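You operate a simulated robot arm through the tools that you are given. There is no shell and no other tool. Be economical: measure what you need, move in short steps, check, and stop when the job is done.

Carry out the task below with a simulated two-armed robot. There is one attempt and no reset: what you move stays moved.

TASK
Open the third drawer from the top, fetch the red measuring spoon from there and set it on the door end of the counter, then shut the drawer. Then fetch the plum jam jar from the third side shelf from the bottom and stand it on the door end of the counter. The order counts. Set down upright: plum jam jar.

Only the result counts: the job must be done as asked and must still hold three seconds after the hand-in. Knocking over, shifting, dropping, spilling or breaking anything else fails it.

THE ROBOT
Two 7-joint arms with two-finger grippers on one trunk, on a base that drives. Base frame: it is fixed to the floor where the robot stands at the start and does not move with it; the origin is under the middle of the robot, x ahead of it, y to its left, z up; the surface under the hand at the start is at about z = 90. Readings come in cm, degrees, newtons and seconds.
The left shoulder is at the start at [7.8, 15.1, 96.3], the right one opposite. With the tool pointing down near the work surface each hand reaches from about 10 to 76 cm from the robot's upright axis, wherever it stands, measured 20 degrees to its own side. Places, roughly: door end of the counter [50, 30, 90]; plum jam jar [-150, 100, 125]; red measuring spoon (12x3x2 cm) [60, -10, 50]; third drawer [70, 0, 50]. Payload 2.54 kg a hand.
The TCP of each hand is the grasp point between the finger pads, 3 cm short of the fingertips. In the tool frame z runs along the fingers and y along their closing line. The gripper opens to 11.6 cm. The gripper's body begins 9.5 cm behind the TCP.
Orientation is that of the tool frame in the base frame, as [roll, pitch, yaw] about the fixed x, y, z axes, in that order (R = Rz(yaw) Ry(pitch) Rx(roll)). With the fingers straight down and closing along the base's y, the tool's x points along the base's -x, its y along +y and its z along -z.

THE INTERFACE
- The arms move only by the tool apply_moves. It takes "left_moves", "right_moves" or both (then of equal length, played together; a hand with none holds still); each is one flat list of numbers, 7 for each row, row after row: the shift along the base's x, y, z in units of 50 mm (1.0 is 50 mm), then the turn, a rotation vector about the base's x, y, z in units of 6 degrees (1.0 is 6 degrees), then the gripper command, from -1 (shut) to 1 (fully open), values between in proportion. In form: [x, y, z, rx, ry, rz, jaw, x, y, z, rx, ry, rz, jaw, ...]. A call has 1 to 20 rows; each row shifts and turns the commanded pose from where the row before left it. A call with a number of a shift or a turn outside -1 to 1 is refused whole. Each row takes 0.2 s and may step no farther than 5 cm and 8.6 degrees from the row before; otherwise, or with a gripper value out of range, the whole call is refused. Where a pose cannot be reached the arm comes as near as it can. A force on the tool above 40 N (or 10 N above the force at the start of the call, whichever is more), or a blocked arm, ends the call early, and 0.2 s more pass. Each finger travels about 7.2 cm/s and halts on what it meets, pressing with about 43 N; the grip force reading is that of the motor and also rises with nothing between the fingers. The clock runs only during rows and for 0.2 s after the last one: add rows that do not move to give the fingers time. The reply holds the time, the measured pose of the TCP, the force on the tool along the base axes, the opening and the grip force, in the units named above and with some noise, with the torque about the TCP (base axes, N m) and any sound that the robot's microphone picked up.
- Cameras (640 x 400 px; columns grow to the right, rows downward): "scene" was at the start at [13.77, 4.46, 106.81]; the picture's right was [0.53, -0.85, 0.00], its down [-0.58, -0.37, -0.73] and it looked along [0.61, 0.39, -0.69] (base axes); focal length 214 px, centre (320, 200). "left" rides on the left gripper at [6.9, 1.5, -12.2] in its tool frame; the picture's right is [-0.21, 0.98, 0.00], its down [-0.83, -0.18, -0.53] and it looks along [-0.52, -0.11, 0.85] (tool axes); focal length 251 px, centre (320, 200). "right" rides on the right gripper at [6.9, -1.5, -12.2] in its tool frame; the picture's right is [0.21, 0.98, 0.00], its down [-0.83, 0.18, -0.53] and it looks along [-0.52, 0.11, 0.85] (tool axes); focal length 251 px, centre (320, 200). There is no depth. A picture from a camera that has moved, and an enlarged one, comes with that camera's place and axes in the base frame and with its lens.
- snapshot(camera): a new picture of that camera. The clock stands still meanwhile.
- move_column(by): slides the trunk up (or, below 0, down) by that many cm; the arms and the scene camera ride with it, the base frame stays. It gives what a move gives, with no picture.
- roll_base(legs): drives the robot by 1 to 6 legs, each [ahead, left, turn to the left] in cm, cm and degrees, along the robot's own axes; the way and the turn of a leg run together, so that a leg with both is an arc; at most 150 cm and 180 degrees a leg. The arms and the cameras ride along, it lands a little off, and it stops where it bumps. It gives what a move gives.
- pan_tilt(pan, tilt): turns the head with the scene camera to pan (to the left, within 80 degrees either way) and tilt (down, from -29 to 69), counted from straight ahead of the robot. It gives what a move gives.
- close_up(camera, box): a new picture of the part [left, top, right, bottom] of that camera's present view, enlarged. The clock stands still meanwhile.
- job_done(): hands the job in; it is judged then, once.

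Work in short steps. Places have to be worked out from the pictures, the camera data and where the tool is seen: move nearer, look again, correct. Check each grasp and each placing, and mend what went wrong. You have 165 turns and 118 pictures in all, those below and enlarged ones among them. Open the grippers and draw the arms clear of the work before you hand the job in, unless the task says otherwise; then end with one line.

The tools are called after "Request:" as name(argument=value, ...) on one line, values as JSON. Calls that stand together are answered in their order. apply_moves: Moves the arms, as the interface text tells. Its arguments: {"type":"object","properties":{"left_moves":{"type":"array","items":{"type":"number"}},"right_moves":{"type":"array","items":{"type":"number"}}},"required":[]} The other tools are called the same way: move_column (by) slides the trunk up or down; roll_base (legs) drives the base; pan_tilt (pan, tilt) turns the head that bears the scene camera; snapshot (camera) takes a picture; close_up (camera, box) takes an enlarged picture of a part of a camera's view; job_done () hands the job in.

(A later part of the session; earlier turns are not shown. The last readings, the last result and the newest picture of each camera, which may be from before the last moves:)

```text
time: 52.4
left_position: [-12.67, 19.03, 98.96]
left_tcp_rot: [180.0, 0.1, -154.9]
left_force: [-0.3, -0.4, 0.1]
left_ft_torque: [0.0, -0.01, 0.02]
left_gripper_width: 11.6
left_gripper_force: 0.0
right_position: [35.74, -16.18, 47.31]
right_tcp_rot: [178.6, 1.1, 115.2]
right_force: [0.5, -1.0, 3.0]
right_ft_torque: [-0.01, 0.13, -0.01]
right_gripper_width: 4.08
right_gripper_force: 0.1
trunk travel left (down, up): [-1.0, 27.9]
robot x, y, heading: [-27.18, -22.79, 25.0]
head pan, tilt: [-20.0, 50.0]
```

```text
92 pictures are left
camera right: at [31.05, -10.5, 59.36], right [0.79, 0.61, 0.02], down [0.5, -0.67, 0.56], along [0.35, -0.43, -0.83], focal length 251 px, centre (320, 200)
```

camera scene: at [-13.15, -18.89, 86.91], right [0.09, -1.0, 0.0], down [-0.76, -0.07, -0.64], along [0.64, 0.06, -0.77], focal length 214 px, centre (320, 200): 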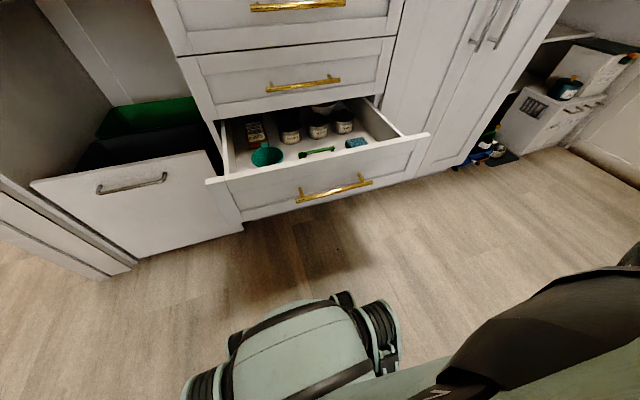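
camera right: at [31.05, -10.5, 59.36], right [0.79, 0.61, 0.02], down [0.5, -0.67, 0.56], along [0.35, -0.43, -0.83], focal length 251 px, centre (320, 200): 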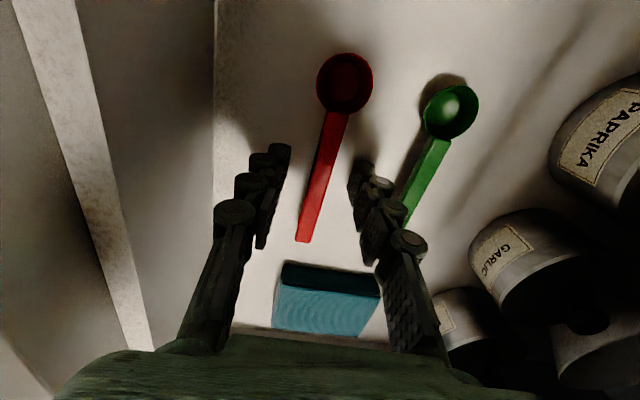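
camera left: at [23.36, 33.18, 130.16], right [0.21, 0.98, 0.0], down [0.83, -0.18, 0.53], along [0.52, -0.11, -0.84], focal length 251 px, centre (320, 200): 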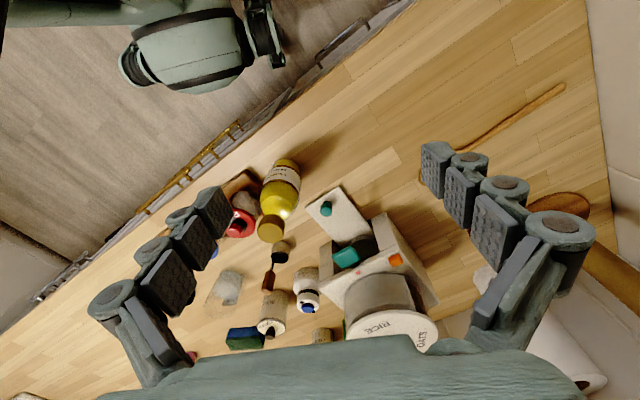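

A light touch on the drawer floor (3 N). I rise 2 mm and close on the handle.

Request:
apply_moves(right_moves=[0, 0, 0.04, 0, 0, 0, -0.5, 0, 0, 0, 0, 0, 0, -0.8, 0, 0, 0, 0, 0, 0, -1, 0, 0, 0, 0, 0, 0, -1, 0, 0, 0, 0, 0, 0, -1])

Request:
snapshot(camera="right")

```text
time: 53.6
left_position: [-12.68, 19.01, 98.88]
left_tcp_rot: [179.9, 0.0, -154.9]
left_force: [-0.3, -0.4, -0.2]
left_ft_torque: [-0.04, 0.01, 0.03]
left_gripper_width: 11.56
left_gripper_force: 0.1
right_position: [35.71, -16.12, 47.55]
right_tcp_rot: [178.6, 1.1, 115.2]
right_force: [0.9, 0.4, -0.1]
right_ft_torque: [0.0, 0.0, 0.03]
right_gripper_width: 0.98
right_gripper_force: 37.5
trunk travel left (down, up): [-1.0, 27.9]
robot x, y, heading: [-26.84, -22.27, 25.0]
head pan, tilt: [-20.0, 50.0]
```

```text
91 pictures are left
camera right: at [31.04, -10.52, 59.53], right [0.79, 0.61, 0.02], down [0.5, -0.67, 0.55], along [0.35, -0.43, -0.83], focal length 251 px, centre (320, 200)
```

right: 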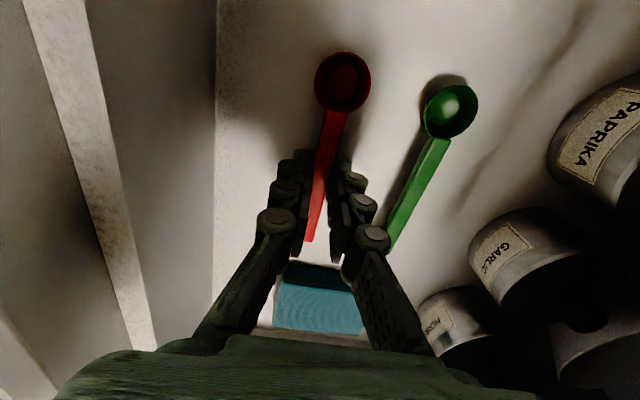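

The grip reads 0.98 cm, consistent with the spoon handle. I lift straight up.

Request:
apply_moves(right_moves=[0, 0, 0.3, 0, 0, 0, -1, 0, 0, 0.6, 0, 0, 0, -1, 0, 0, 0.9, 0, 0, 0, -1, 0, 0, 0.9, 0, 0, 0, -1, 0, 0, 0.9, 0, 0, 0, -1, 0, 0, 0.9, 0, 0, 0, -1, 0, 0, 0.9, 0, 0, 0, -1])

Request:
snapshot(camera="right")

```text
time: 55.2
left_position: [-12.73, 19.05, 98.92]
left_tcp_rot: [-180.0, -0.1, -154.9]
left_force: [0.1, 0.1, -0.2]
left_ft_torque: [-0.01, 0.01, -0.04]
left_gripper_width: 11.6
left_gripper_force: 0.1
right_position: [35.58, -16.21, 74.54]
right_tcp_rot: [178.6, 1.3, 115.2]
right_force: [0.4, -1.0, -0.6]
right_ft_torque: [0.0, 0.04, 0.01]
right_gripper_width: 0.98
right_gripper_force: 37.4
trunk travel left (down, up): [-1.0, 27.9]
robot x, y, heading: [-27.19, -22.45, 24.9]
head pan, tilt: [-20.0, 50.0]
```

```text
90 pictures are left
camera right: at [31.0, -10.44, 86.6], right [0.79, 0.61, 0.02], down [0.5, -0.67, 0.55], along [0.35, -0.43, -0.83], focal length 251 px, centre (320, 200)
```

right: 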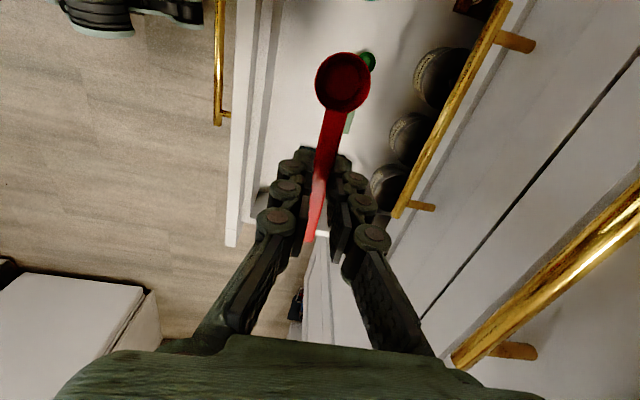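

The spoon is held. I raise the trunk so the hand is above counter height, then drive left toward the door end.

Request:
move_column(by=27)

Request:
apply_moves(right_moves=[0, 0, 0.8, 0, 0, 0, -1])

Request:
roll_base(legs=[[0, 46, 0]])

Request:
pan_tilt(pan=-10, tilt=40)

Request:
snapshot(camera="scene")

```text
time: 58.0
left_position: [-12.6, 19.1, 126.01]
left_tcp_rot: [180.0, -0.1, -154.9]
left_force: [0.8, 0.5, 0.1]
left_ft_torque: [-0.01, -0.01, -0.01]
left_gripper_width: 11.59
left_gripper_force: 0.1
right_position: [35.72, -16.21, 101.48]
right_tcp_rot: [178.6, 1.1, 115.1]
right_force: [0.4, -1.0, 0.2]
right_ft_torque: [0.01, -0.03, 0.0]
right_gripper_width: 0.97
right_gripper_force: 37.1
trunk travel left (down, up): [-28.0, 0.9]
robot x, y, heading: [-26.77, -22.52, 25.4]
head pan, tilt: [-20.0, 50.0]
```

```text
time: 58.4
left_position: [-12.94, 19.15, 125.9]
left_tcp_rot: [180.0, 0.1, -154.8]
left_force: [0.0, -0.4, 0.0]
left_ft_torque: [-0.02, 0.0, 0.02]
left_gripper_width: 11.6
left_gripper_force: 0.1
right_position: [35.48, -16.17, 105.59]
right_tcp_rot: [178.6, 1.2, 115.2]
right_force: [0.3, -0.9, -0.2]
right_ft_torque: [-0.04, -0.02, 0.02]
right_gripper_width: 1.01
right_gripper_force: 37.3
trunk travel left (down, up): [-28.0, 0.9]
robot x, y, heading: [-26.95, -22.27, 25.0]
head pan, tilt: [-20.0, 50.0]
```

```text
time: 63.3
left_position: [-32.26, 60.77, 125.99]
left_tcp_rot: [180.0, 0.0, -155.0]
left_force: [0.3, -0.2, -0.4]
left_ft_torque: [0.01, 0.0, -0.02]
left_gripper_width: 11.59
left_gripper_force: 0.0
right_position: [16.02, 25.63, 105.48]
right_tcp_rot: [178.6, 1.1, 115.2]
right_force: [-0.8, 0.1, 0.3]
right_ft_torque: [0.0, 0.0, -0.04]
right_gripper_width: 1.0
right_gripper_force: 37.3
trunk travel left (down, up): [-28.0, 0.9]
robot x, y, heading: [-46.29, 19.45, 25.2]
head pan, tilt: [-20.0, 50.0]
```

```text
time: 64.1
left_position: [-32.17, 60.8, 125.9]
left_tcp_rot: [179.9, 0.0, -154.8]
left_force: [0.8, -0.1, -0.2]
left_ft_torque: [-0.03, -0.01, 0.04]
left_gripper_width: 11.62
left_gripper_force: 0.1
right_position: [16.15, 25.55, 105.55]
right_tcp_rot: [178.6, 1.1, 115.2]
right_force: [0.7, 0.1, 0.0]
right_ft_torque: [-0.02, 0.05, -0.01]
right_gripper_width: 0.98
right_gripper_force: 37.3
trunk travel left (down, up): [-28.0, 0.9]
robot x, y, heading: [-46.64, 19.05, 25.2]
head pan, tilt: [-10.0, 40.0]
```

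```text
89 pictures are left
camera scene: at [-32.12, 24.34, 115.31], right [0.26, -0.97, 0.0], down [-0.62, -0.17, -0.77], along [0.74, 0.2, -0.64], focal length 214 px, centre (320, 200)
```

scene: 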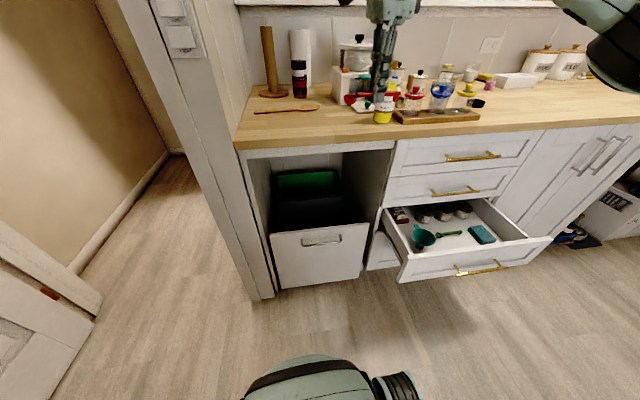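

The door-end area left of the lemon bottle is free. I drive ahead 15 cm, then extend the hand 10.5 cm, to be over about [39.4,36].

Request:
roll_base(legs=[[15, 0, 0]])

Request:
apply_moves(right_moves=[0.64, 0.3, 0, 0, 0, 0, -1, 0.64, 0.3, 0, 0, 0, 0, -1, 0.64, 0.3, 0, 0, 0, 0, -1])

Request:
snapshot(camera="right")

Request:
snapshot(camera="scene")

```text
time: 65.4
left_position: [-18.63, 67.13, 125.87]
left_tcp_rot: [180.0, -0.1, -155.0]
left_force: [0.1, 0.2, -0.1]
left_ft_torque: [-0.01, 0.06, 0.0]
left_gripper_width: 11.58
left_gripper_force: 0.0
right_position: [29.59, 31.76, 105.49]
right_tcp_rot: [178.6, 1.1, 115.2]
right_force: [0.7, 0.8, 0.0]
right_ft_torque: [-0.03, 0.02, 0.02]
right_gripper_width: 1.0
right_gripper_force: 37.6
trunk travel left (down, up): [-28.0, 0.9]
robot x, y, heading: [-33.15, 25.28, 25.1]
head pan, tilt: [-10.0, 40.0]
```

```text
time: 66.2
left_position: [-18.75, 67.17, 125.86]
left_tcp_rot: [-180.0, -0.1, -154.9]
left_force: [0.3, 0.1, -0.6]
left_ft_torque: [-0.02, 0.01, -0.04]
left_gripper_width: 11.6
left_gripper_force: 0.1
right_position: [39.24, 36.47, 105.45]
right_tcp_rot: [178.5, 1.2, 115.3]
right_force: [-0.4, 0.5, -0.8]
right_ft_torque: [-0.02, 0.03, -0.01]
right_gripper_width: 0.98
right_gripper_force: 37.2
trunk travel left (down, up): [-28.0, 0.9]
robot x, y, heading: [-32.99, 25.21, 25.0]
head pan, tilt: [-10.0, 40.0]
```

```text
88 pictures are left
camera right: at [34.6, 42.16, 117.5], right [0.79, 0.61, 0.02], down [0.5, -0.66, 0.56], along [0.35, -0.43, -0.83], focal length 251 px, centre (320, 200)
```

right: 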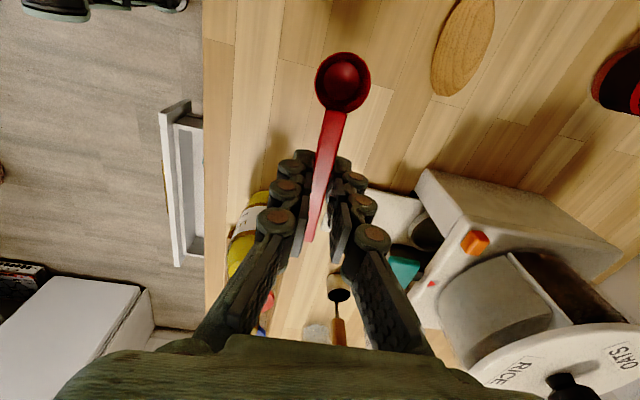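

```text
87 pictures are left
camera scene: at [-18.6, 30.73, 115.31], right [0.26, -0.97, 0.0], down [-0.62, -0.17, -0.77], along [0.74, 0.2, -0.64], focal length 214 px, centre (320, 200)
```

scene: 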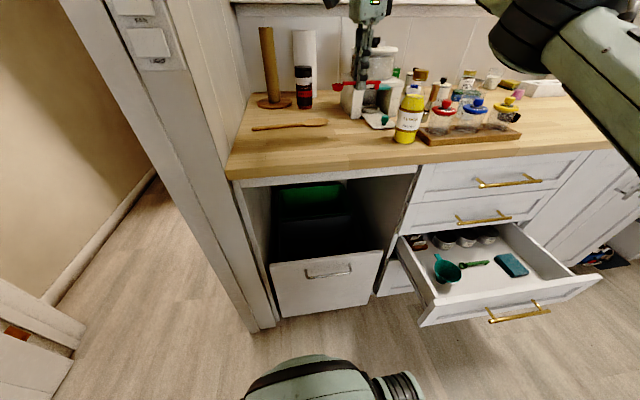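

The area beneath is clear. I lower the spoon toward the counter, first to 2 cm above.

Request:
apply_moves(right_moves=[0, 0, -0.8, 0, 0, 0, -1, 0, 0, -0.8, 0, 0, 0, -1, 0, 0, -0.5, 0, 0, 0, -1])

Request:
apply_moves(right_moves=[0, 0, -0.1, 0, 0, 0, -1, 0, 0, -0.1, 0, 0, 0, -1, 0, 0, -0.06, 0, 0, 0, -1])

Request:
snapshot(camera="right")

```text
time: 67.0
left_position: [-18.69, 67.01, 125.99]
left_tcp_rot: [-180.0, 0.0, -154.9]
left_force: [-0.8, -0.7, -0.1]
left_ft_torque: [0.02, 0.0, -0.01]
left_gripper_width: 11.59
left_gripper_force: 0.0
right_position: [39.18, 36.33, 94.81]
right_tcp_rot: [178.6, 1.2, 115.2]
right_force: [-0.1, 0.5, 0.4]
right_ft_torque: [-0.01, -0.05, 0.03]
right_gripper_width: 0.93
right_gripper_force: 38.0
trunk travel left (down, up): [-28.0, 0.9]
robot x, y, heading: [-32.99, 25.63, 25.2]
head pan, tilt: [-10.0, 40.0]
```

```text
time: 67.8
left_position: [-18.73, 67.04, 125.88]
left_tcp_rot: [180.0, 0.0, -154.9]
left_force: [0.4, -0.3, -0.3]
left_ft_torque: [0.01, -0.05, -0.01]
left_gripper_width: 11.59
left_gripper_force: 0.0
right_position: [39.32, 36.34, 93.72]
right_tcp_rot: [178.5, 1.1, 115.2]
right_force: [-0.7, 0.7, 0.4]
right_ft_torque: [0.0, 0.0, 0.0]
right_gripper_width: 0.97
right_gripper_force: 37.0
trunk travel left (down, up): [-28.0, 0.9]
robot x, y, heading: [-32.89, 25.23, 24.8]
head pan, tilt: [-10.0, 40.0]
```

```text
86 pictures are left
camera right: at [34.59, 42.03, 105.75], right [0.79, 0.61, 0.02], down [0.5, -0.67, 0.55], along [0.35, -0.43, -0.83], focal length 251 px, centre (320, 200)
```

right: 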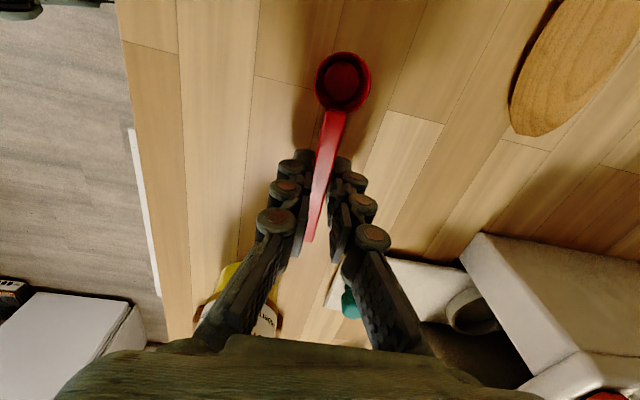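

Not yet in contact; I go on down in 2 mm steps.

Request:
apply_moves(right_moves=[0, 0, -0.04, 0, 0, 0, -1, 0, 0, -0.04, 0, 0, 0, -1, 0, 0, -0.04, 0, 0, 0, -1])

```text
time: 68.6
left_position: [-18.73, 66.99, 125.99]
left_tcp_rot: [180.0, 0.0, -154.9]
left_force: [-0.2, 0.7, 0.0]
left_ft_torque: [-0.02, 0.01, -0.02]
left_gripper_width: 11.6
left_gripper_force: 0.0
right_position: [39.27, 36.4, 93.11]
right_tcp_rot: [178.6, 1.0, 115.3]
right_force: [2.0, 0.5, 2.7]
right_ft_torque: [0.05, 0.06, -0.01]
right_gripper_width: 0.98
right_gripper_force: 37.2
trunk travel left (down, up): [-28.0, 0.9]
robot x, y, heading: [-32.79, 25.76, 24.6]
head pan, tilt: [-10.0, 40.0]
```

Light contact with the counter. I open the fingers slightly and lift straight up.

Request:
apply_moves(right_moves=[0, 0, 0, 0, 0, 0, -0.7, 0, 0, 0, 0, 0, 0, -0.4, 0, 0, 0, 0, 0, 0, -0.3, 0, 0, 0.3, 0, 0, 0, -0.3, 0, 0, 0.8, 0, 0, 0, -0.3, 0, 0, 0.9, 0, 0, 0, -0.3, 0, 0, 0.9, 0, 0, 0, -0.3])

Request:
snapshot(camera="right")

```text
time: 70.2
left_position: [-18.82, 67.02, 125.92]
left_tcp_rot: [180.0, 0.2, -155.0]
left_force: [-0.2, 0.6, -0.2]
left_ft_torque: [0.0, -0.02, 0.01]
left_gripper_width: 11.59
left_gripper_force: 0.1
right_position: [39.02, 36.4, 107.73]
right_tcp_rot: [178.6, 1.2, 115.1]
right_force: [0.7, -0.1, -0.4]
right_ft_torque: [-0.03, -0.02, 0.01]
right_gripper_width: 4.06
right_gripper_force: 0.1
trunk travel left (down, up): [-28.0, 0.9]
robot x, y, heading: [-32.91, 25.46, 25.1]
head pan, tilt: [-10.0, 40.0]
```

```text
85 pictures are left
camera right: at [34.43, 42.03, 119.79], right [0.79, 0.61, 0.02], down [0.5, -0.67, 0.56], along [0.35, -0.43, -0.83], focal length 251 px, centre (320, 200)
```

right: 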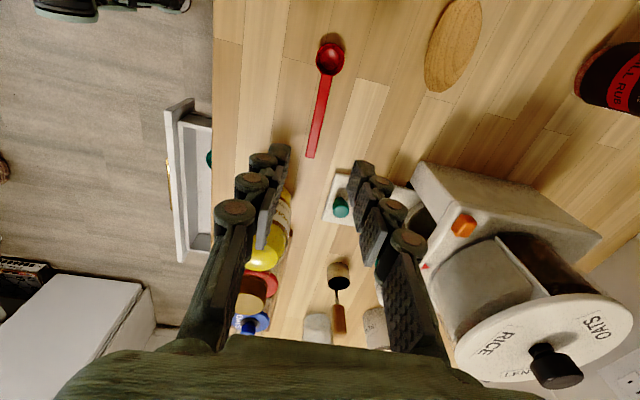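

The red spoon rests on the counter. Next I back away and turn the gripper back, to go close the drawer.

Request:
roll_base(legs=[[-20, 0, 0], [0, -42, 0]])

Request:
apply_moves(right_moves=[-0.12, -0.056, 0, 0, 0, 1, -0.8, -0.12, -0.056, 0, 0, 0, 1, -1, -0.12, -0.056, 0, 0, 0, 1, -1, -0.12, -0.056, 0, 0, 0, 1, -1, -0.12, -0.056, 0, 0, 0, 1, -1, -0.12, -0.056, 0, 0, 0, 1, -1, -0.12, -0.056, 0, 0, 0, 1, -1, -0.12, -0.056, 0, 0, 0, 1, -1, -0.12, -0.056, 0, 0, 0, 1, -1, -0.12, -0.056, 0, 0, 0, 1, -1, -0.12, -0.056, 0, 0, 0, 1, -1, -0.12, -0.056, 0, 0, 0, 1, -1, -0.12, -0.056, 0, 0, 0, 1, -1, -0.12, -0.056, 0, 0, 0, 1, -1, -0.12, -0.056, 0, 0, 0, 1, -1])

```text
time: 76.0
left_position: [-19.07, 20.14, 125.92]
left_tcp_rot: [-179.9, 0.0, -154.9]
left_force: [-0.5, 0.1, -0.6]
left_ft_torque: [-0.01, 0.01, -0.02]
left_gripper_width: 11.59
left_gripper_force: 0.1
right_position: [38.99, -10.52, 107.68]
right_tcp_rot: [178.6, 1.1, 115.3]
right_force: [0.3, -0.7, 0.0]
right_ft_torque: [0.02, -0.02, 0.02]
right_gripper_width: 4.06
right_gripper_force: 0.2
trunk travel left (down, up): [-28.0, 0.9]
robot x, y, heading: [-33.31, -21.37, 25.2]
head pan, tilt: [-10.0, 40.0]
```

```text
time: 79.2
left_position: [-18.99, 20.24, 125.87]
left_tcp_rot: [179.9, 0.0, -154.9]
left_force: [-0.8, 0.5, 0.0]
left_ft_torque: [-0.02, 0.01, -0.01]
left_gripper_width: 11.59
left_gripper_force: 0.1
right_position: [29.95, -14.63, 107.62]
right_tcp_rot: [178.6, 1.1, -154.6]
right_force: [-0.1, 0.1, -0.3]
right_ft_torque: [-0.01, 0.04, 0.01]
right_gripper_width: 0.0
right_gripper_force: 28.5
trunk travel left (down, up): [-28.0, 0.9]
robot x, y, heading: [-33.37, -21.31, 24.9]
head pan, tilt: [-10.0, 40.0]
```

The gripper is closed and back to its normal yaw. I retract it 25 cm while pitching it about 50° forward, for pushing the drawer front above its bar.

Request:
apply_moves(right_moves=[-0.504, -0.235, 0, 0.392, -0.839, 0, -1, -0.504, -0.235, 0, 0.392, -0.839, 0, -1, -0.504, -0.235, 0, 0.392, -0.839, 0, -1, -0.504, -0.235, 0, 0.392, -0.839, 0, -1, -0.504, -0.235, 0, 0.392, -0.839, 0, -1, -0.504, -0.235, 0, 0.392, -0.839, 0, -1, -0.504, -0.235, 0, 0.392, -0.839, 0, -1, -0.504, -0.235, 0, 0.392, -0.839, 0, -1, -0.504, -0.235, 0, 0.392, -0.839, 0, -1])

Request:
move_column(by=-26)

```text
time: 81.2
left_position: [-19.05, 20.21, 125.86]
left_tcp_rot: [-180.0, 0.2, -154.9]
left_force: [-0.4, -0.1, -0.2]
left_ft_torque: [0.01, -0.01, 0.0]
left_gripper_width: 11.6
left_gripper_force: 0.1
right_position: [9.39, -24.22, 112.09]
right_tcp_rot: [178.8, 51.0, -154.4]
right_force: [-0.5, 0.9, -1.0]
right_ft_torque: [0.01, -0.01, -0.01]
right_gripper_width: 0.0
right_gripper_force: 28.9
right hand out of reach, approached as far as the arm can: row 8, 9
trunk travel left (down, up): [-28.0, 0.9]
robot x, y, heading: [-33.04, -20.91, 25.2]
head pan, tilt: [-10.0, 40.0]
```

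```text
time: 83.9
left_position: [-19.0, 20.21, 100.02]
left_tcp_rot: [-180.0, 0.0, -155.0]
left_force: [-0.2, 0.8, 0.1]
left_ft_torque: [0.02, -0.03, -0.01]
left_gripper_width: 11.6
left_gripper_force: 0.0
right_position: [9.51, -24.21, 86.11]
right_tcp_rot: [178.8, 50.9, -154.7]
right_force: [0.7, 0.3, 0.4]
right_ft_torque: [0.01, -0.01, 0.04]
right_gripper_width: 0.02
right_gripper_force: 28.4
trunk travel left (down, up): [-2.0, 26.9]
robot x, y, heading: [-33.14, -21.5, 25.0]
head pan, tilt: [-10.0, 40.0]
```

Now I lower the hand to about z=54 in front of the drawer.

Request:
apply_moves(right_moves=[0, 0, -0.9, 0, 0, 0, -1, 0, 0, -0.9, 0, 0, 0, -1, 0, 0, -0.9, 0, 0, 0, -1, 0, 0, -0.9, 0, 0, 0, -1, 0, 0, -0.9, 0, 0, 0, -1, 0, 0, -0.9, 0, 0, 0, -1, 0, 0, -0.9, 0, 0, 0, -1])

Request:
snapshot(camera="right")

Request:
pan_tilt(pan=-25, tilt=45)

Request:
snapshot(camera="scene")

```text
time: 85.5
left_position: [-19.07, 20.22, 99.92]
left_tcp_rot: [-179.9, -0.1, -154.8]
left_force: [-0.8, -0.2, 0.0]
left_ft_torque: [0.0, -0.02, -0.04]
left_gripper_width: 11.59
left_gripper_force: 0.1
right_position: [21.76, -18.18, 66.38]
right_tcp_rot: [178.8, 51.0, -154.6]
right_force: [-0.8, 0.1, -0.4]
right_ft_torque: [0.01, 0.0, -0.01]
right_gripper_width: 0.0
right_gripper_force: 28.9
right hand out of reach, approached as far as the arm can: row 1, 2, 3, 4, 5, 6, 7
trunk travel left (down, up): [-2.0, 26.9]
robot x, y, heading: [-32.96, -21.46, 24.8]
head pan, tilt: [-10.0, 40.0]
```

```text
84 pictures are left
camera right: at [10.16, -25.74, 68.72], right [-0.56, 0.82, -0.15], down [0.02, 0.2, 0.98], along [0.83, 0.54, -0.13], focal length 251 px, centre (320, 200)
```

right: 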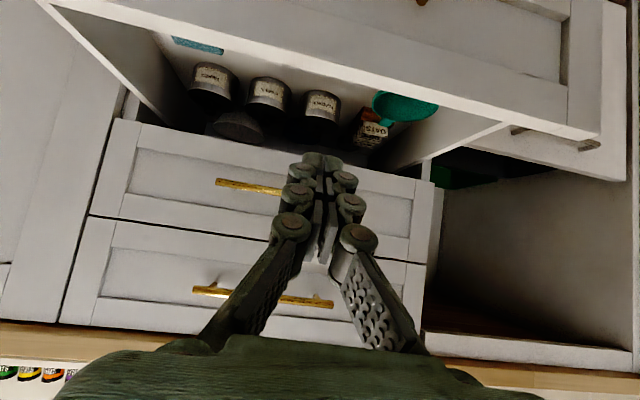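

```text
time: 86.3
left_position: [-19.0, 20.19, 100.09]
left_tcp_rot: [179.9, -0.1, -154.9]
left_force: [-1.0, 0.0, -0.7]
left_ft_torque: [-0.04, 0.01, -0.03]
left_gripper_width: 11.59
left_gripper_force: 0.0
right_position: [21.78, -18.1, 66.39]
right_tcp_rot: [178.9, 51.0, -154.5]
right_force: [-0.6, -0.5, 0.5]
right_ft_torque: [0.01, 0.02, 0.0]
right_gripper_width: 0.0
right_gripper_force: 28.0
trunk travel left (down, up): [-2.0, 26.9]
robot x, y, heading: [-33.16, -21.1, 25.2]
head pan, tilt: [-25.0, 45.0]
```

```text
83 pictures are left
camera scene: at [-18.96, -18.36, 88.6], right [0.0, -1.0, 0.0], down [-0.71, 0.0, -0.71], along [0.71, 0.0, -0.71], focal length 214 px, centre (320, 200)
```

scene: 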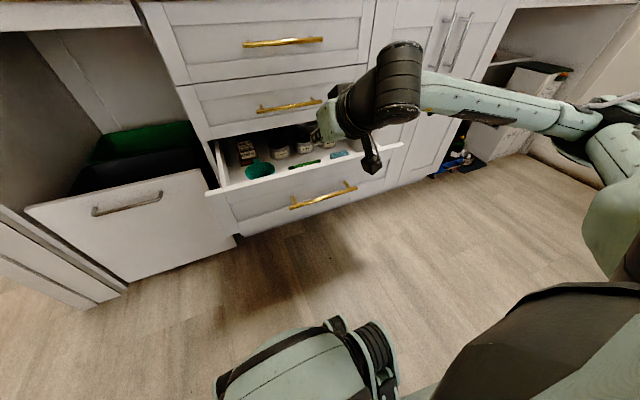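

The hand drifted forward to n≈12 at a fold limit. I back the base 25 cm, then lower to the height of the panel.

Request:
roll_base(legs=[[-25, 0, 0]])

Request:
apply_moves(right_moves=[0.18, 0.08, -0.6, 0, 0, 0, -1, 0.18, 0.08, -0.6, 0, 0, 0, -1, 0.18, 0.08, -0.6, 0, 0, 0, -1, 0.18, 0.08, -0.6, 0, 0, 0, -1])

Request:
snapshot(camera="right")

```text
time: 88.1
left_position: [-41.36, 9.71, 99.91]
left_tcp_rot: [180.0, -0.1, -155.0]
left_force: [0.2, 0.0, 0.3]
left_ft_torque: [0.01, 0.0, 0.0]
left_gripper_width: 11.6
left_gripper_force: 0.0
right_position: [-0.52, -28.87, 66.38]
right_tcp_rot: [178.9, 50.9, -154.7]
right_force: [-0.3, -0.1, 0.0]
right_ft_torque: [0.01, 0.0, 0.03]
right_gripper_width: 0.0
right_gripper_force: 28.6
trunk travel left (down, up): [-2.0, 26.9]
robot x, y, heading: [-55.64, -31.49, 24.9]
head pan, tilt: [-25.0, 45.0]
```

```text
time: 89.1
left_position: [-41.33, 9.67, 100.09]
left_tcp_rot: [-179.9, 0.0, -154.9]
left_force: [-0.2, 0.3, 0.5]
left_ft_torque: [0.04, -0.03, 0.0]
left_gripper_width: 11.6
left_gripper_force: 0.0
right_position: [2.94, -27.2, 54.46]
right_tcp_rot: [178.9, 50.9, -154.7]
right_force: [-0.1, 0.0, 0.5]
right_ft_torque: [-0.01, -0.02, -0.01]
right_gripper_width: 0.03
right_gripper_force: 28.1
trunk travel left (down, up): [-2.0, 26.9]
robot x, y, heading: [-56.06, -32.0, 25.1]
head pan, tilt: [-25.0, 45.0]
```

```text
82 pictures are left
camera right: at [-8.68, -34.76, 56.78], right [-0.55, 0.82, -0.15], down [0.02, 0.2, 0.98], along [0.83, 0.54, -0.13], focal length 251 px, centre (320, 200)
```

right: 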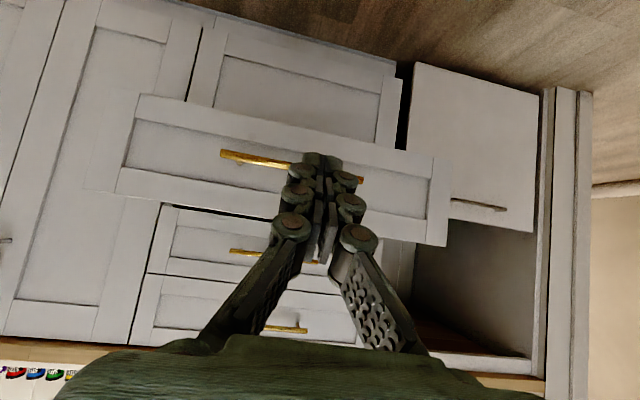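

The hand sits in front of the panel at about z 52 (tips), just above the bar. I drive ahead 20 cm to near contact.

Request:
roll_base(legs=[[19, 0, 0]])

Request:
snapshot(camera="right")

Request:
close_up(camera="scene", box=[180, 60, 440, 260])

```text
time: 90.7
left_position: [-23.95, 17.78, 99.92]
left_tcp_rot: [-180.0, -0.1, -155.1]
left_force: [-0.1, 0.9, 0.0]
left_ft_torque: [0.0, -0.01, 0.0]
left_gripper_width: 11.59
left_gripper_force: 0.1
right_position: [20.24, -19.31, 54.45]
right_tcp_rot: [178.9, 51.0, -154.7]
right_force: [-0.7, -0.3, 0.6]
right_ft_torque: [-0.03, 0.02, -0.02]
right_gripper_width: 0.0
right_gripper_force: 28.3
trunk travel left (down, up): [-2.0, 26.9]
robot x, y, heading: [-37.99, -23.8, 24.8]
head pan, tilt: [-25.0, 45.0]
```

```text
81 pictures are left
camera right: at [8.65, -26.73, 56.81], right [-0.55, 0.82, -0.15], down [0.02, 0.2, 0.98], along [0.83, 0.54, -0.13], focal length 251 px, centre (320, 200)
```

right: 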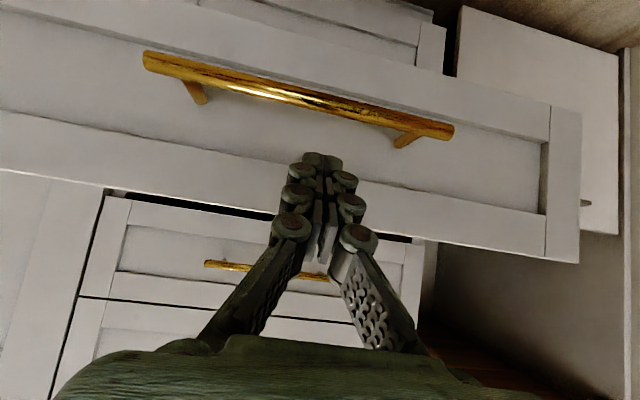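

```text
2.00 times, centred on (310, 160) of scene
camera zoom: at [-24.02, -20.8, 88.59], right [0.0, -1.0, 0.0], down [-0.71, 0.0, -0.71], along [0.71, 0.0, -0.71], focal length 429 px, centre (340, 280)
```

zoom: 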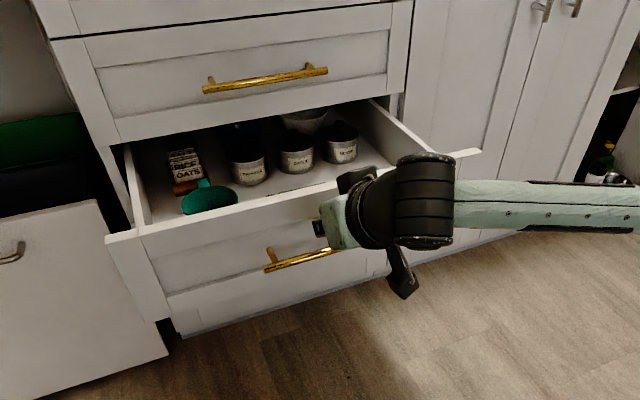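

Tips are just above the bar and close to the panel. I push with the base in stages: 14 cm first.

Request:
roll_base(legs=[[14, 0, 0]])

Request:
snapshot(camera="scene")

```text
time: 92.0
left_position: [-11.2, 23.62, 99.94]
left_tcp_rot: [-180.0, -0.1, -155.0]
left_force: [-1.0, 0.3, 0.8]
left_ft_torque: [-0.02, 0.01, 0.01]
left_gripper_width: 11.62
left_gripper_force: 0.0
right_position: [33.04, -13.23, 54.51]
right_tcp_rot: [178.8, 50.8, -154.8]
right_force: [-0.7, -0.4, -1.2]
right_ft_torque: [-0.01, -0.01, 0.01]
right_gripper_width: 0.0
right_gripper_force: 28.6
trunk travel left (down, up): [-2.0, 26.9]
robot x, y, heading: [-25.23, -18.01, 25.2]
head pan, tilt: [-25.0, 45.0]
```

```text
79 pictures are left
camera scene: at [-11.23, -14.85, 88.59], right [0.0, -1.0, 0.0], down [-0.71, 0.0, -0.71], along [0.71, 0.0, -0.71], focal length 214 px, centre (320, 200)
```

scene: 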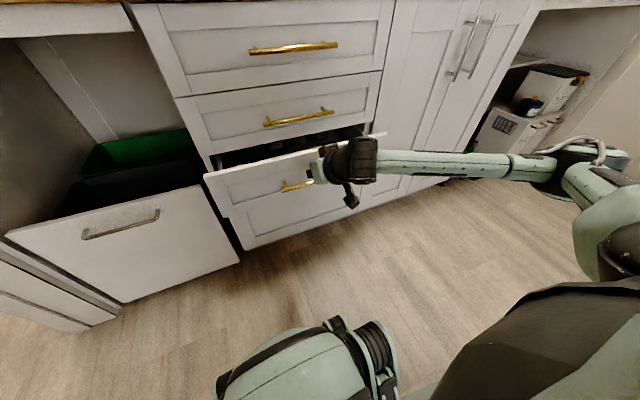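

Good: about 13 cm remain. I drive 10 cm more.

Request:
roll_base(legs=[[10, 0, 0]])

Request:
snapshot(camera="scene")

```text
time: 93.1
left_position: [-2.24, 27.85, 99.96]
left_tcp_rot: [-180.0, 0.0, -154.9]
left_force: [-0.1, 1.2, 0.2]
left_ft_torque: [-0.02, -0.01, 0.0]
left_gripper_width: 11.6
left_gripper_force: 0.0
right_position: [42.15, -9.13, 54.55]
right_tcp_rot: [178.9, 50.9, -154.8]
right_force: [0.6, -0.5, 0.1]
right_ft_torque: [0.01, 0.01, -0.01]
right_gripper_width: 0.0
right_gripper_force: 28.6
trunk travel left (down, up): [-2.0, 26.9]
robot x, y, heading: [-16.55, -13.44, 25.0]
head pan, tilt: [-25.0, 45.0]
```

```text
78 pictures are left
camera scene: at [-2.2, -10.67, 88.59], right [0.0, -1.0, 0.0], down [-0.71, 0.0, -0.71], along [0.71, 0.0, -0.71], focal length 214 px, centre (320, 200)
```

scene: 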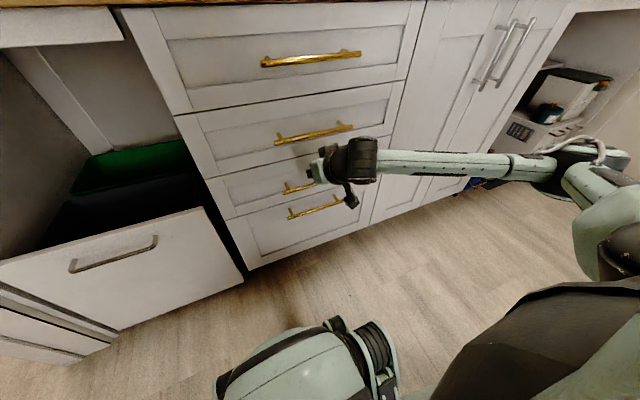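

The drawer looks nearly or fully closed. I push on gently with the arm until a contact force shows.

Request:
apply_moves(right_moves=[0.18, 0.085, 0, 0, 0, 0, -1, 0.18, 0.085, 0, 0, 0, 0, -1, 0.18, 0.085, 0, 0, 0, 0, -1])

Request:
close_up(camera="scene", box=[180, 100, 440, 260])

Request:
snapshot(camera="right")

```text
time: 93.9
left_position: [-2.11, 27.76, 99.95]
left_tcp_rot: [-179.9, 0.0, -155.0]
left_force: [0.0, 0.7, -0.3]
left_ft_torque: [-0.05, 0.01, 0.05]
left_gripper_width: 11.63
left_gripper_force: 0.0
right_position: [44.73, -7.83, 54.43]
right_tcp_rot: [178.8, 50.9, -154.9]
right_force: [-0.6, -0.6, 0.2]
right_ft_torque: [0.03, 0.0, 0.0]
right_gripper_width: 0.0
right_gripper_force: 28.5
trunk travel left (down, up): [-2.0, 26.9]
robot x, y, heading: [-16.84, -13.82, 24.9]
head pan, tilt: [-25.0, 45.0]
```

```text
2.46 times, centred on (310, 180) of scene
camera zoom: at [-2.2, -10.67, 88.59], right [0.0, -1.0, 0.0], down [-0.71, 0.0, -0.71], along [0.71, 0.0, -0.71], focal length 528 px, centre (345, 249)
```

zoom: 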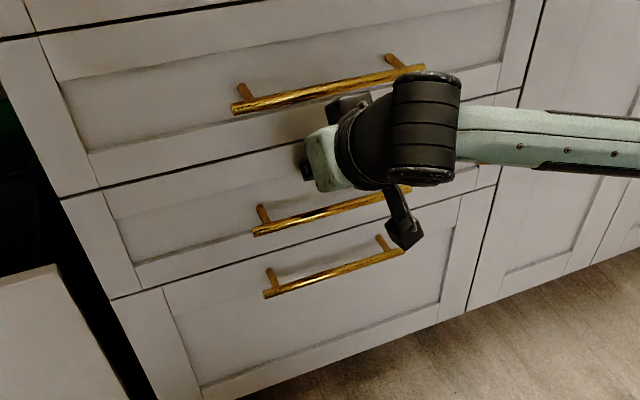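

```text
76 pictures are left
camera right: at [33.13, -15.32, 56.84], right [-0.55, 0.82, -0.15], down [0.02, 0.2, 0.98], along [0.83, 0.54, -0.13], focal length 251 px, centre (320, 200)
```

right: 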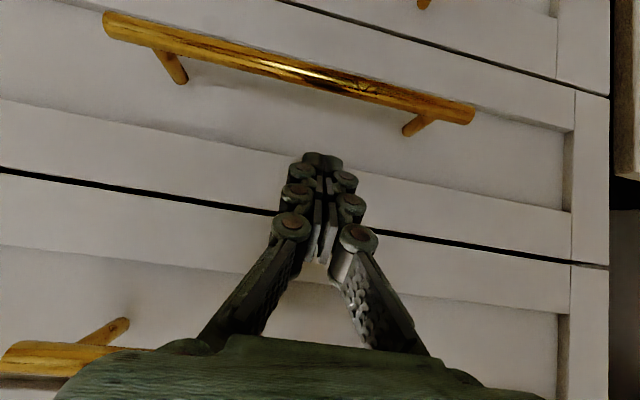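

It appears flush. I push a few more millimetres with force feedback to confirm it's fully shut.

Request:
apply_moves(right_moves=[0.09, 0.042, 0, 0, 0, 0, -1, 0.09, 0.042, 0, 0, 0, 0, -1, 0.09, 0.042, 0, 0, 0, 0, -1, 0.09, 0.042, 0, 0, 0, 0, -1])

```text
time: 94.5
left_position: [-2.21, 27.91, 99.99]
left_tcp_rot: [-180.0, 0.1, -155.2]
left_force: [0.0, -0.4, -0.5]
left_ft_torque: [-0.01, -0.02, 0.01]
left_gripper_width: 11.6
left_gripper_force: 0.0
right_position: [45.03, -7.75, 54.37]
right_tcp_rot: [179.0, 50.4, -154.6]
right_force: [-8.9, -3.6, 4.8]
right_ft_torque: [0.0, -0.06, -0.1]
right_gripper_width: 0.01
right_gripper_force: 28.9
trunk travel left (down, up): [-2.0, 26.9]
robot x, y, heading: [-16.35, -13.5, 25.1]
head pan, tilt: [-25.0, 45.0]
stopped in row 2 (right hand): the force on the tool passed its limit at 49 N (the readings are from after the stop); the commanded pose is now the measured one
```

Solid contact at 49 N: the drawer is shut. I drive back and verify with the picture.

Request:
roll_base(legs=[[-35, 0, 0]])

Request:
pan_tilt(pan=0, tilt=30)

Request:
snapshot(camera="scene")

```text
time: 96.8
left_position: [-34.05, 13.23, 99.96]
left_tcp_rot: [180.0, 0.0, -155.1]
left_force: [-0.1, -0.5, 1.1]
left_ft_torque: [-0.04, 0.0, 0.0]
left_gripper_width: 11.58
left_gripper_force: 0.1
right_position: [13.32, -22.29, 54.36]
right_tcp_rot: [178.9, 50.4, -154.4]
right_force: [0.1, -0.4, 0.5]
right_ft_torque: [-0.01, 0.01, 0.02]
right_gripper_width: 0.02
right_gripper_force: 28.3
trunk travel left (down, up): [-2.0, 26.9]
robot x, y, heading: [-48.08, -28.25, 24.9]
head pan, tilt: [-25.0, 45.0]
```

```text
time: 97.7
left_position: [-34.04, 13.22, 99.95]
left_tcp_rot: [-180.0, 0.0, -155.0]
left_force: [0.2, 0.4, 0.1]
left_ft_torque: [0.02, -0.04, 0.02]
left_gripper_width: 11.6
left_gripper_force: 0.0
right_position: [13.37, -22.28, 54.21]
right_tcp_rot: [178.9, 50.4, -154.5]
right_force: [-0.2, -0.4, -0.6]
right_ft_torque: [-0.01, 0.0, -0.02]
right_gripper_width: 0.0
right_gripper_force: 28.6
trunk travel left (down, up): [-2.0, 26.9]
robot x, y, heading: [-48.2, -28.51, 24.9]
head pan, tilt: [0.0, 30.0]
```

```text
75 pictures are left
camera scene: at [-33.97, -21.62, 90.85], right [0.42, -0.91, 0.0], down [-0.45, -0.21, -0.87], along [0.78, 0.37, -0.5], focal length 214 px, centre (320, 200)
```

scene: 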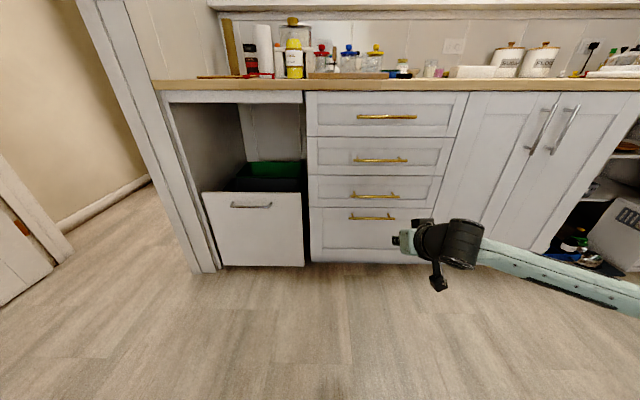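

The drawer is flush. I raise the trunk and turn the head left to find the side shelf.

Request:
move_column(by=26)

Request:
pan_tilt(pan=80, tilt=15)

Request:
snapshot(camera="scene")

```text
time: 100.3
left_position: [-34.04, 13.23, 125.87]
left_tcp_rot: [180.0, 0.0, -155.0]
left_force: [0.4, 0.4, -0.5]
left_ft_torque: [-0.03, -0.03, 0.02]
left_gripper_width: 11.6
left_gripper_force: 0.1
right_position: [13.38, -22.18, 80.31]
right_tcp_rot: [179.0, 50.4, -154.4]
right_force: [-0.3, 0.8, -0.2]
right_ft_torque: [0.0, -0.03, 0.0]
right_gripper_width: 0.01
right_gripper_force: 28.6
trunk travel left (down, up): [-28.0, 0.9]
robot x, y, heading: [-48.56, -28.47, 25.0]
head pan, tilt: [0.0, 30.0]
```

```text
time: 101.9
left_position: [-34.14, 13.1, 125.93]
left_tcp_rot: [180.0, 0.1, -155.0]
left_force: [0.0, 0.6, -0.2]
left_ft_torque: [0.01, 0.03, 0.04]
left_gripper_width: 11.6
left_gripper_force: 0.1
right_position: [13.35, -22.37, 80.22]
right_tcp_rot: [178.9, 50.4, -154.6]
right_force: [0.5, -0.4, -0.3]
right_ft_torque: [-0.01, 0.0, 0.0]
right_gripper_width: 0.01
right_gripper_force: 28.7
trunk travel left (down, up): [-28.0, 0.9]
robot x, y, heading: [-48.28, -28.38, 25.2]
head pan, tilt: [80.0, 15.0]
```

```text
74 pictures are left
camera scene: at [-44.58, -16.41, 119.27], right [0.97, 0.26, 0.0], down [0.07, -0.25, -0.97], along [-0.25, 0.93, -0.26], focal length 214 px, centre (320, 200)
```

scene: 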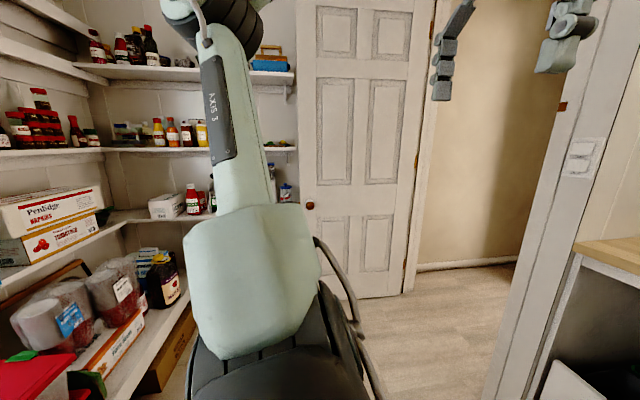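

There's a pantry with shelves to the left. I tuck the right arm (tool down, closer in) before turning.

Request:
apply_moves(right_moves=[0, 0, 0.5, -0.392, 0.839, 0, -1, 0, 0, 0.5, -0.392, 0.839, 0, -1, -0.45, -0.21, 0.5, -0.392, 0.839, 0, -1, -0.45, -0.21, 0.5, -0.392, 0.839, 0, -1, -0.45, -0.21, 0.5, -0.392, 0.839, 0, -1, -0.45, -0.21, 0.5, -0.392, 0.839, 0, -1, -0.45, -0.21, 0.5, -0.392, 0.839, 0, -1, -0.45, -0.21, 0.5, -0.392, 0.839, 0, -1, -0.45, -0.21, 0.5, -0.392, 0.839, 0, -1])

Request:
roll_base(legs=[[0, 0, 75]])

Request:
pan_tilt(pan=35, tilt=15)

Request:
snapshot(camera="scene")

```text
time: 103.9
left_position: [-34.1, 13.18, 125.99]
left_tcp_rot: [179.9, 0.1, -155.0]
left_force: [-0.6, -0.5, 0.2]
left_ft_torque: [0.01, 0.03, 0.04]
left_gripper_width: 11.62
left_gripper_force: 0.0
right_position: [-2.46, -29.66, 102.83]
right_tcp_rot: [178.7, 0.4, -154.7]
right_force: [0.0, -0.8, -0.2]
right_ft_torque: [-0.01, -0.02, -0.03]
right_gripper_width: 0.0
right_gripper_force: 28.5
trunk travel left (down, up): [-28.0, 0.9]
robot x, y, heading: [-48.57, -28.47, 24.9]
head pan, tilt: [80.0, 15.0]
```

```text
time: 107.6
left_position: [-84.62, -3.82, 125.98]
left_tcp_rot: [-180.0, 0.0, -80.0]
left_force: [-0.3, 0.4, 0.2]
left_ft_torque: [0.03, 0.0, -0.02]
left_gripper_width: 11.59
left_gripper_force: 0.1
right_position: [-35.18, 15.62, 102.88]
right_tcp_rot: [178.5, 0.3, -79.7]
right_force: [0.8, -0.5, 0.4]
right_ft_torque: [-0.03, 0.02, 0.0]
right_gripper_width: 0.01
right_gripper_force: 28.7
trunk travel left (down, up): [-28.0, 0.9]
robot x, y, heading: [-48.48, -28.52, 100.0]
head pan, tilt: [80.0, 15.0]
```

```text
time: 108.7
left_position: [-84.68, -3.81, 125.96]
left_tcp_rot: [-180.0, 0.0, -80.1]
left_force: [-0.5, -0.5, -0.1]
left_ft_torque: [0.02, 0.02, -0.01]
left_gripper_width: 11.59
left_gripper_force: 0.0
right_position: [-35.14, 15.78, 102.74]
right_tcp_rot: [178.5, 0.3, -79.7]
right_force: [-0.2, 0.1, 0.4]
right_ft_torque: [0.03, -0.02, 0.01]
right_gripper_width: 0.0
right_gripper_force: 28.9
trunk travel left (down, up): [-28.0, 0.9]
robot x, y, heading: [-48.68, -28.35, 99.8]
head pan, tilt: [35.0, 15.0]
```

```text
73 pictures are left
camera scene: at [-56.11, -15.01, 119.28], right [0.71, 0.71, 0.0], down [0.18, -0.18, -0.97], along [-0.68, 0.68, -0.26], focal length 214 px, centre (320, 200)
```

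scene: 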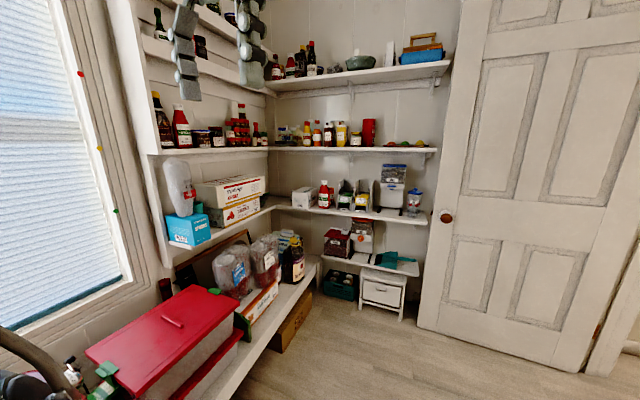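

Two sets of shelves are in view. I zoom in to find the plum jam jar.

Request:
close_up(camera="scene", box=[270, 90, 440, 220])

Request:
close_up(camera="scene", box=[140, 80, 300, 180])

```text
3.08 times, centred on (355, 155) of scene
camera zoom: at [-56.11, -15.01, 119.28], right [0.71, 0.71, 0.0], down [0.18, -0.18, -0.97], along [-0.68, 0.68, -0.26], focal length 660 px, centre (212, 338)
```

zoom: 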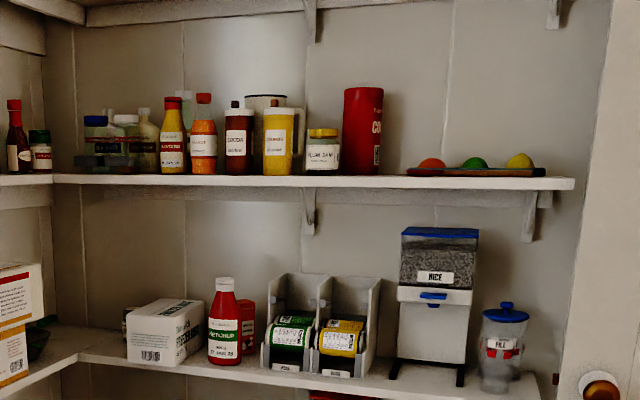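

```text
4.00 times, centred on (220, 130) of scene
camera zoom: at [-56.11, -15.01, 119.28], right [0.71, 0.71, 0.0], down [0.18, -0.18, -0.97], along [-0.68, 0.68, -0.26], focal length 858 px, centre (720, 480)
```

zoom: 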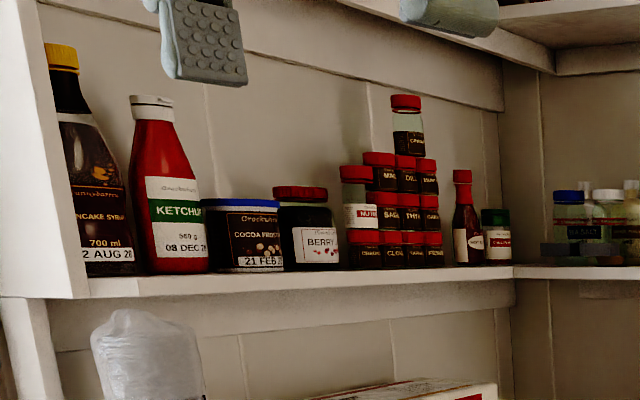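

Request:
close_up(camera="scene", box=[330, 110, 380, 150])

```text
10.00 times, centred on (355, 130) of scene
camera zoom: at [-56.11, -15.01, 119.28], right [0.71, 0.71, 0.0], down [0.18, -0.18, -0.97], along [-0.68, 0.68, -0.26], focal length 2145 px, centre (-30, 900)
```

zoom: 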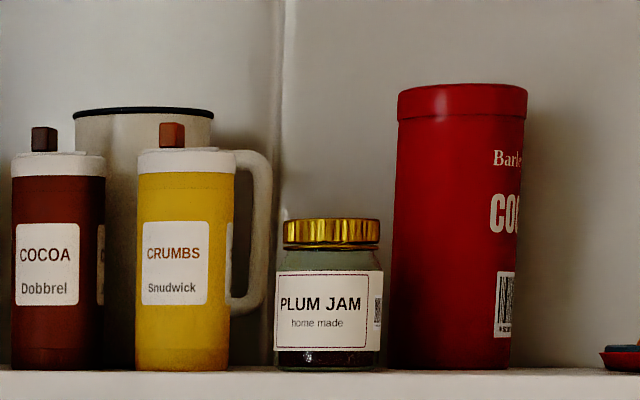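

The yellow-lidded jar is confirmed as PLUM JAM, on the third shelf of the rack beside the door. I turn to face that rack (heading ~115°) and approach for a closer look.

Request:
roll_base(legs=[[0, 0, 15], [60, 10, 0]])

Request:
pan_tilt(pan=15, tilt=5)

Request:
snapshot(camera="scene")

```text
time: 113.0
left_position: [-123.83, 36.41, 125.85]
left_tcp_rot: [-180.0, 0.0, -65.4]
left_force: [-0.7, -0.6, -0.3]
left_ft_torque: [-0.02, -0.03, 0.04]
left_gripper_width: 11.6
left_gripper_force: 0.1
right_position: [-80.7, 67.73, 102.81]
right_tcp_rot: [178.5, 0.5, -65.2]
right_force: [0.6, 0.1, -0.1]
right_ft_torque: [-0.05, -0.03, 0.01]
right_gripper_width: 0.0
right_gripper_force: 28.4
trunk travel left (down, up): [-28.0, 0.9]
robot x, y, heading: [-82.53, 21.9, 114.6]
head pan, tilt: [35.0, 15.0]
```

```text
time: 113.9
left_position: [-123.84, 36.43, 125.96]
left_tcp_rot: [-179.9, 0.0, -65.5]
left_force: [-0.7, -0.5, 0.9]
left_ft_torque: [-0.04, 0.0, -0.02]
left_gripper_width: 11.6
left_gripper_force: 0.1
right_position: [-80.7, 67.7, 102.78]
right_tcp_rot: [178.4, 0.5, -65.1]
right_force: [-0.5, -0.3, 0.3]
right_ft_torque: [0.01, 0.01, 0.0]
right_gripper_width: 0.0
right_gripper_force: 29.1
trunk travel left (down, up): [-28.0, 0.9]
robot x, y, heading: [-82.31, 21.68, 114.5]
head pan, tilt: [15.0, 5.0]
```

```text
69 pictures are left
camera scene: at [-91.06, 35.12, 120.89], right [0.77, 0.64, 0.0], down [0.06, -0.07, -1.0], along [-0.64, 0.77, -0.09], focal length 214 px, centre (320, 200)
```

scene: 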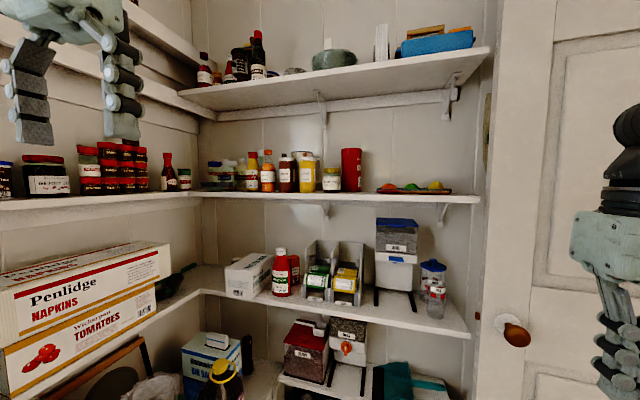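

Request:
close_up(camera="scene", box=[270, 130, 390, 210])

```text
5.00 times, centred on (330, 170) of scene
camera zoom: at [-91.06, 35.12, 120.89], right [0.77, 0.64, 0.0], down [0.06, -0.07, -1.0], along [-0.64, 0.77, -0.09], focal length 1072 px, centre (270, 350)
```

zoom: 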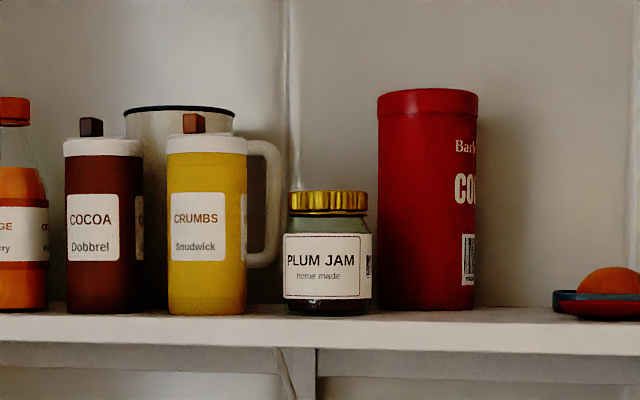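

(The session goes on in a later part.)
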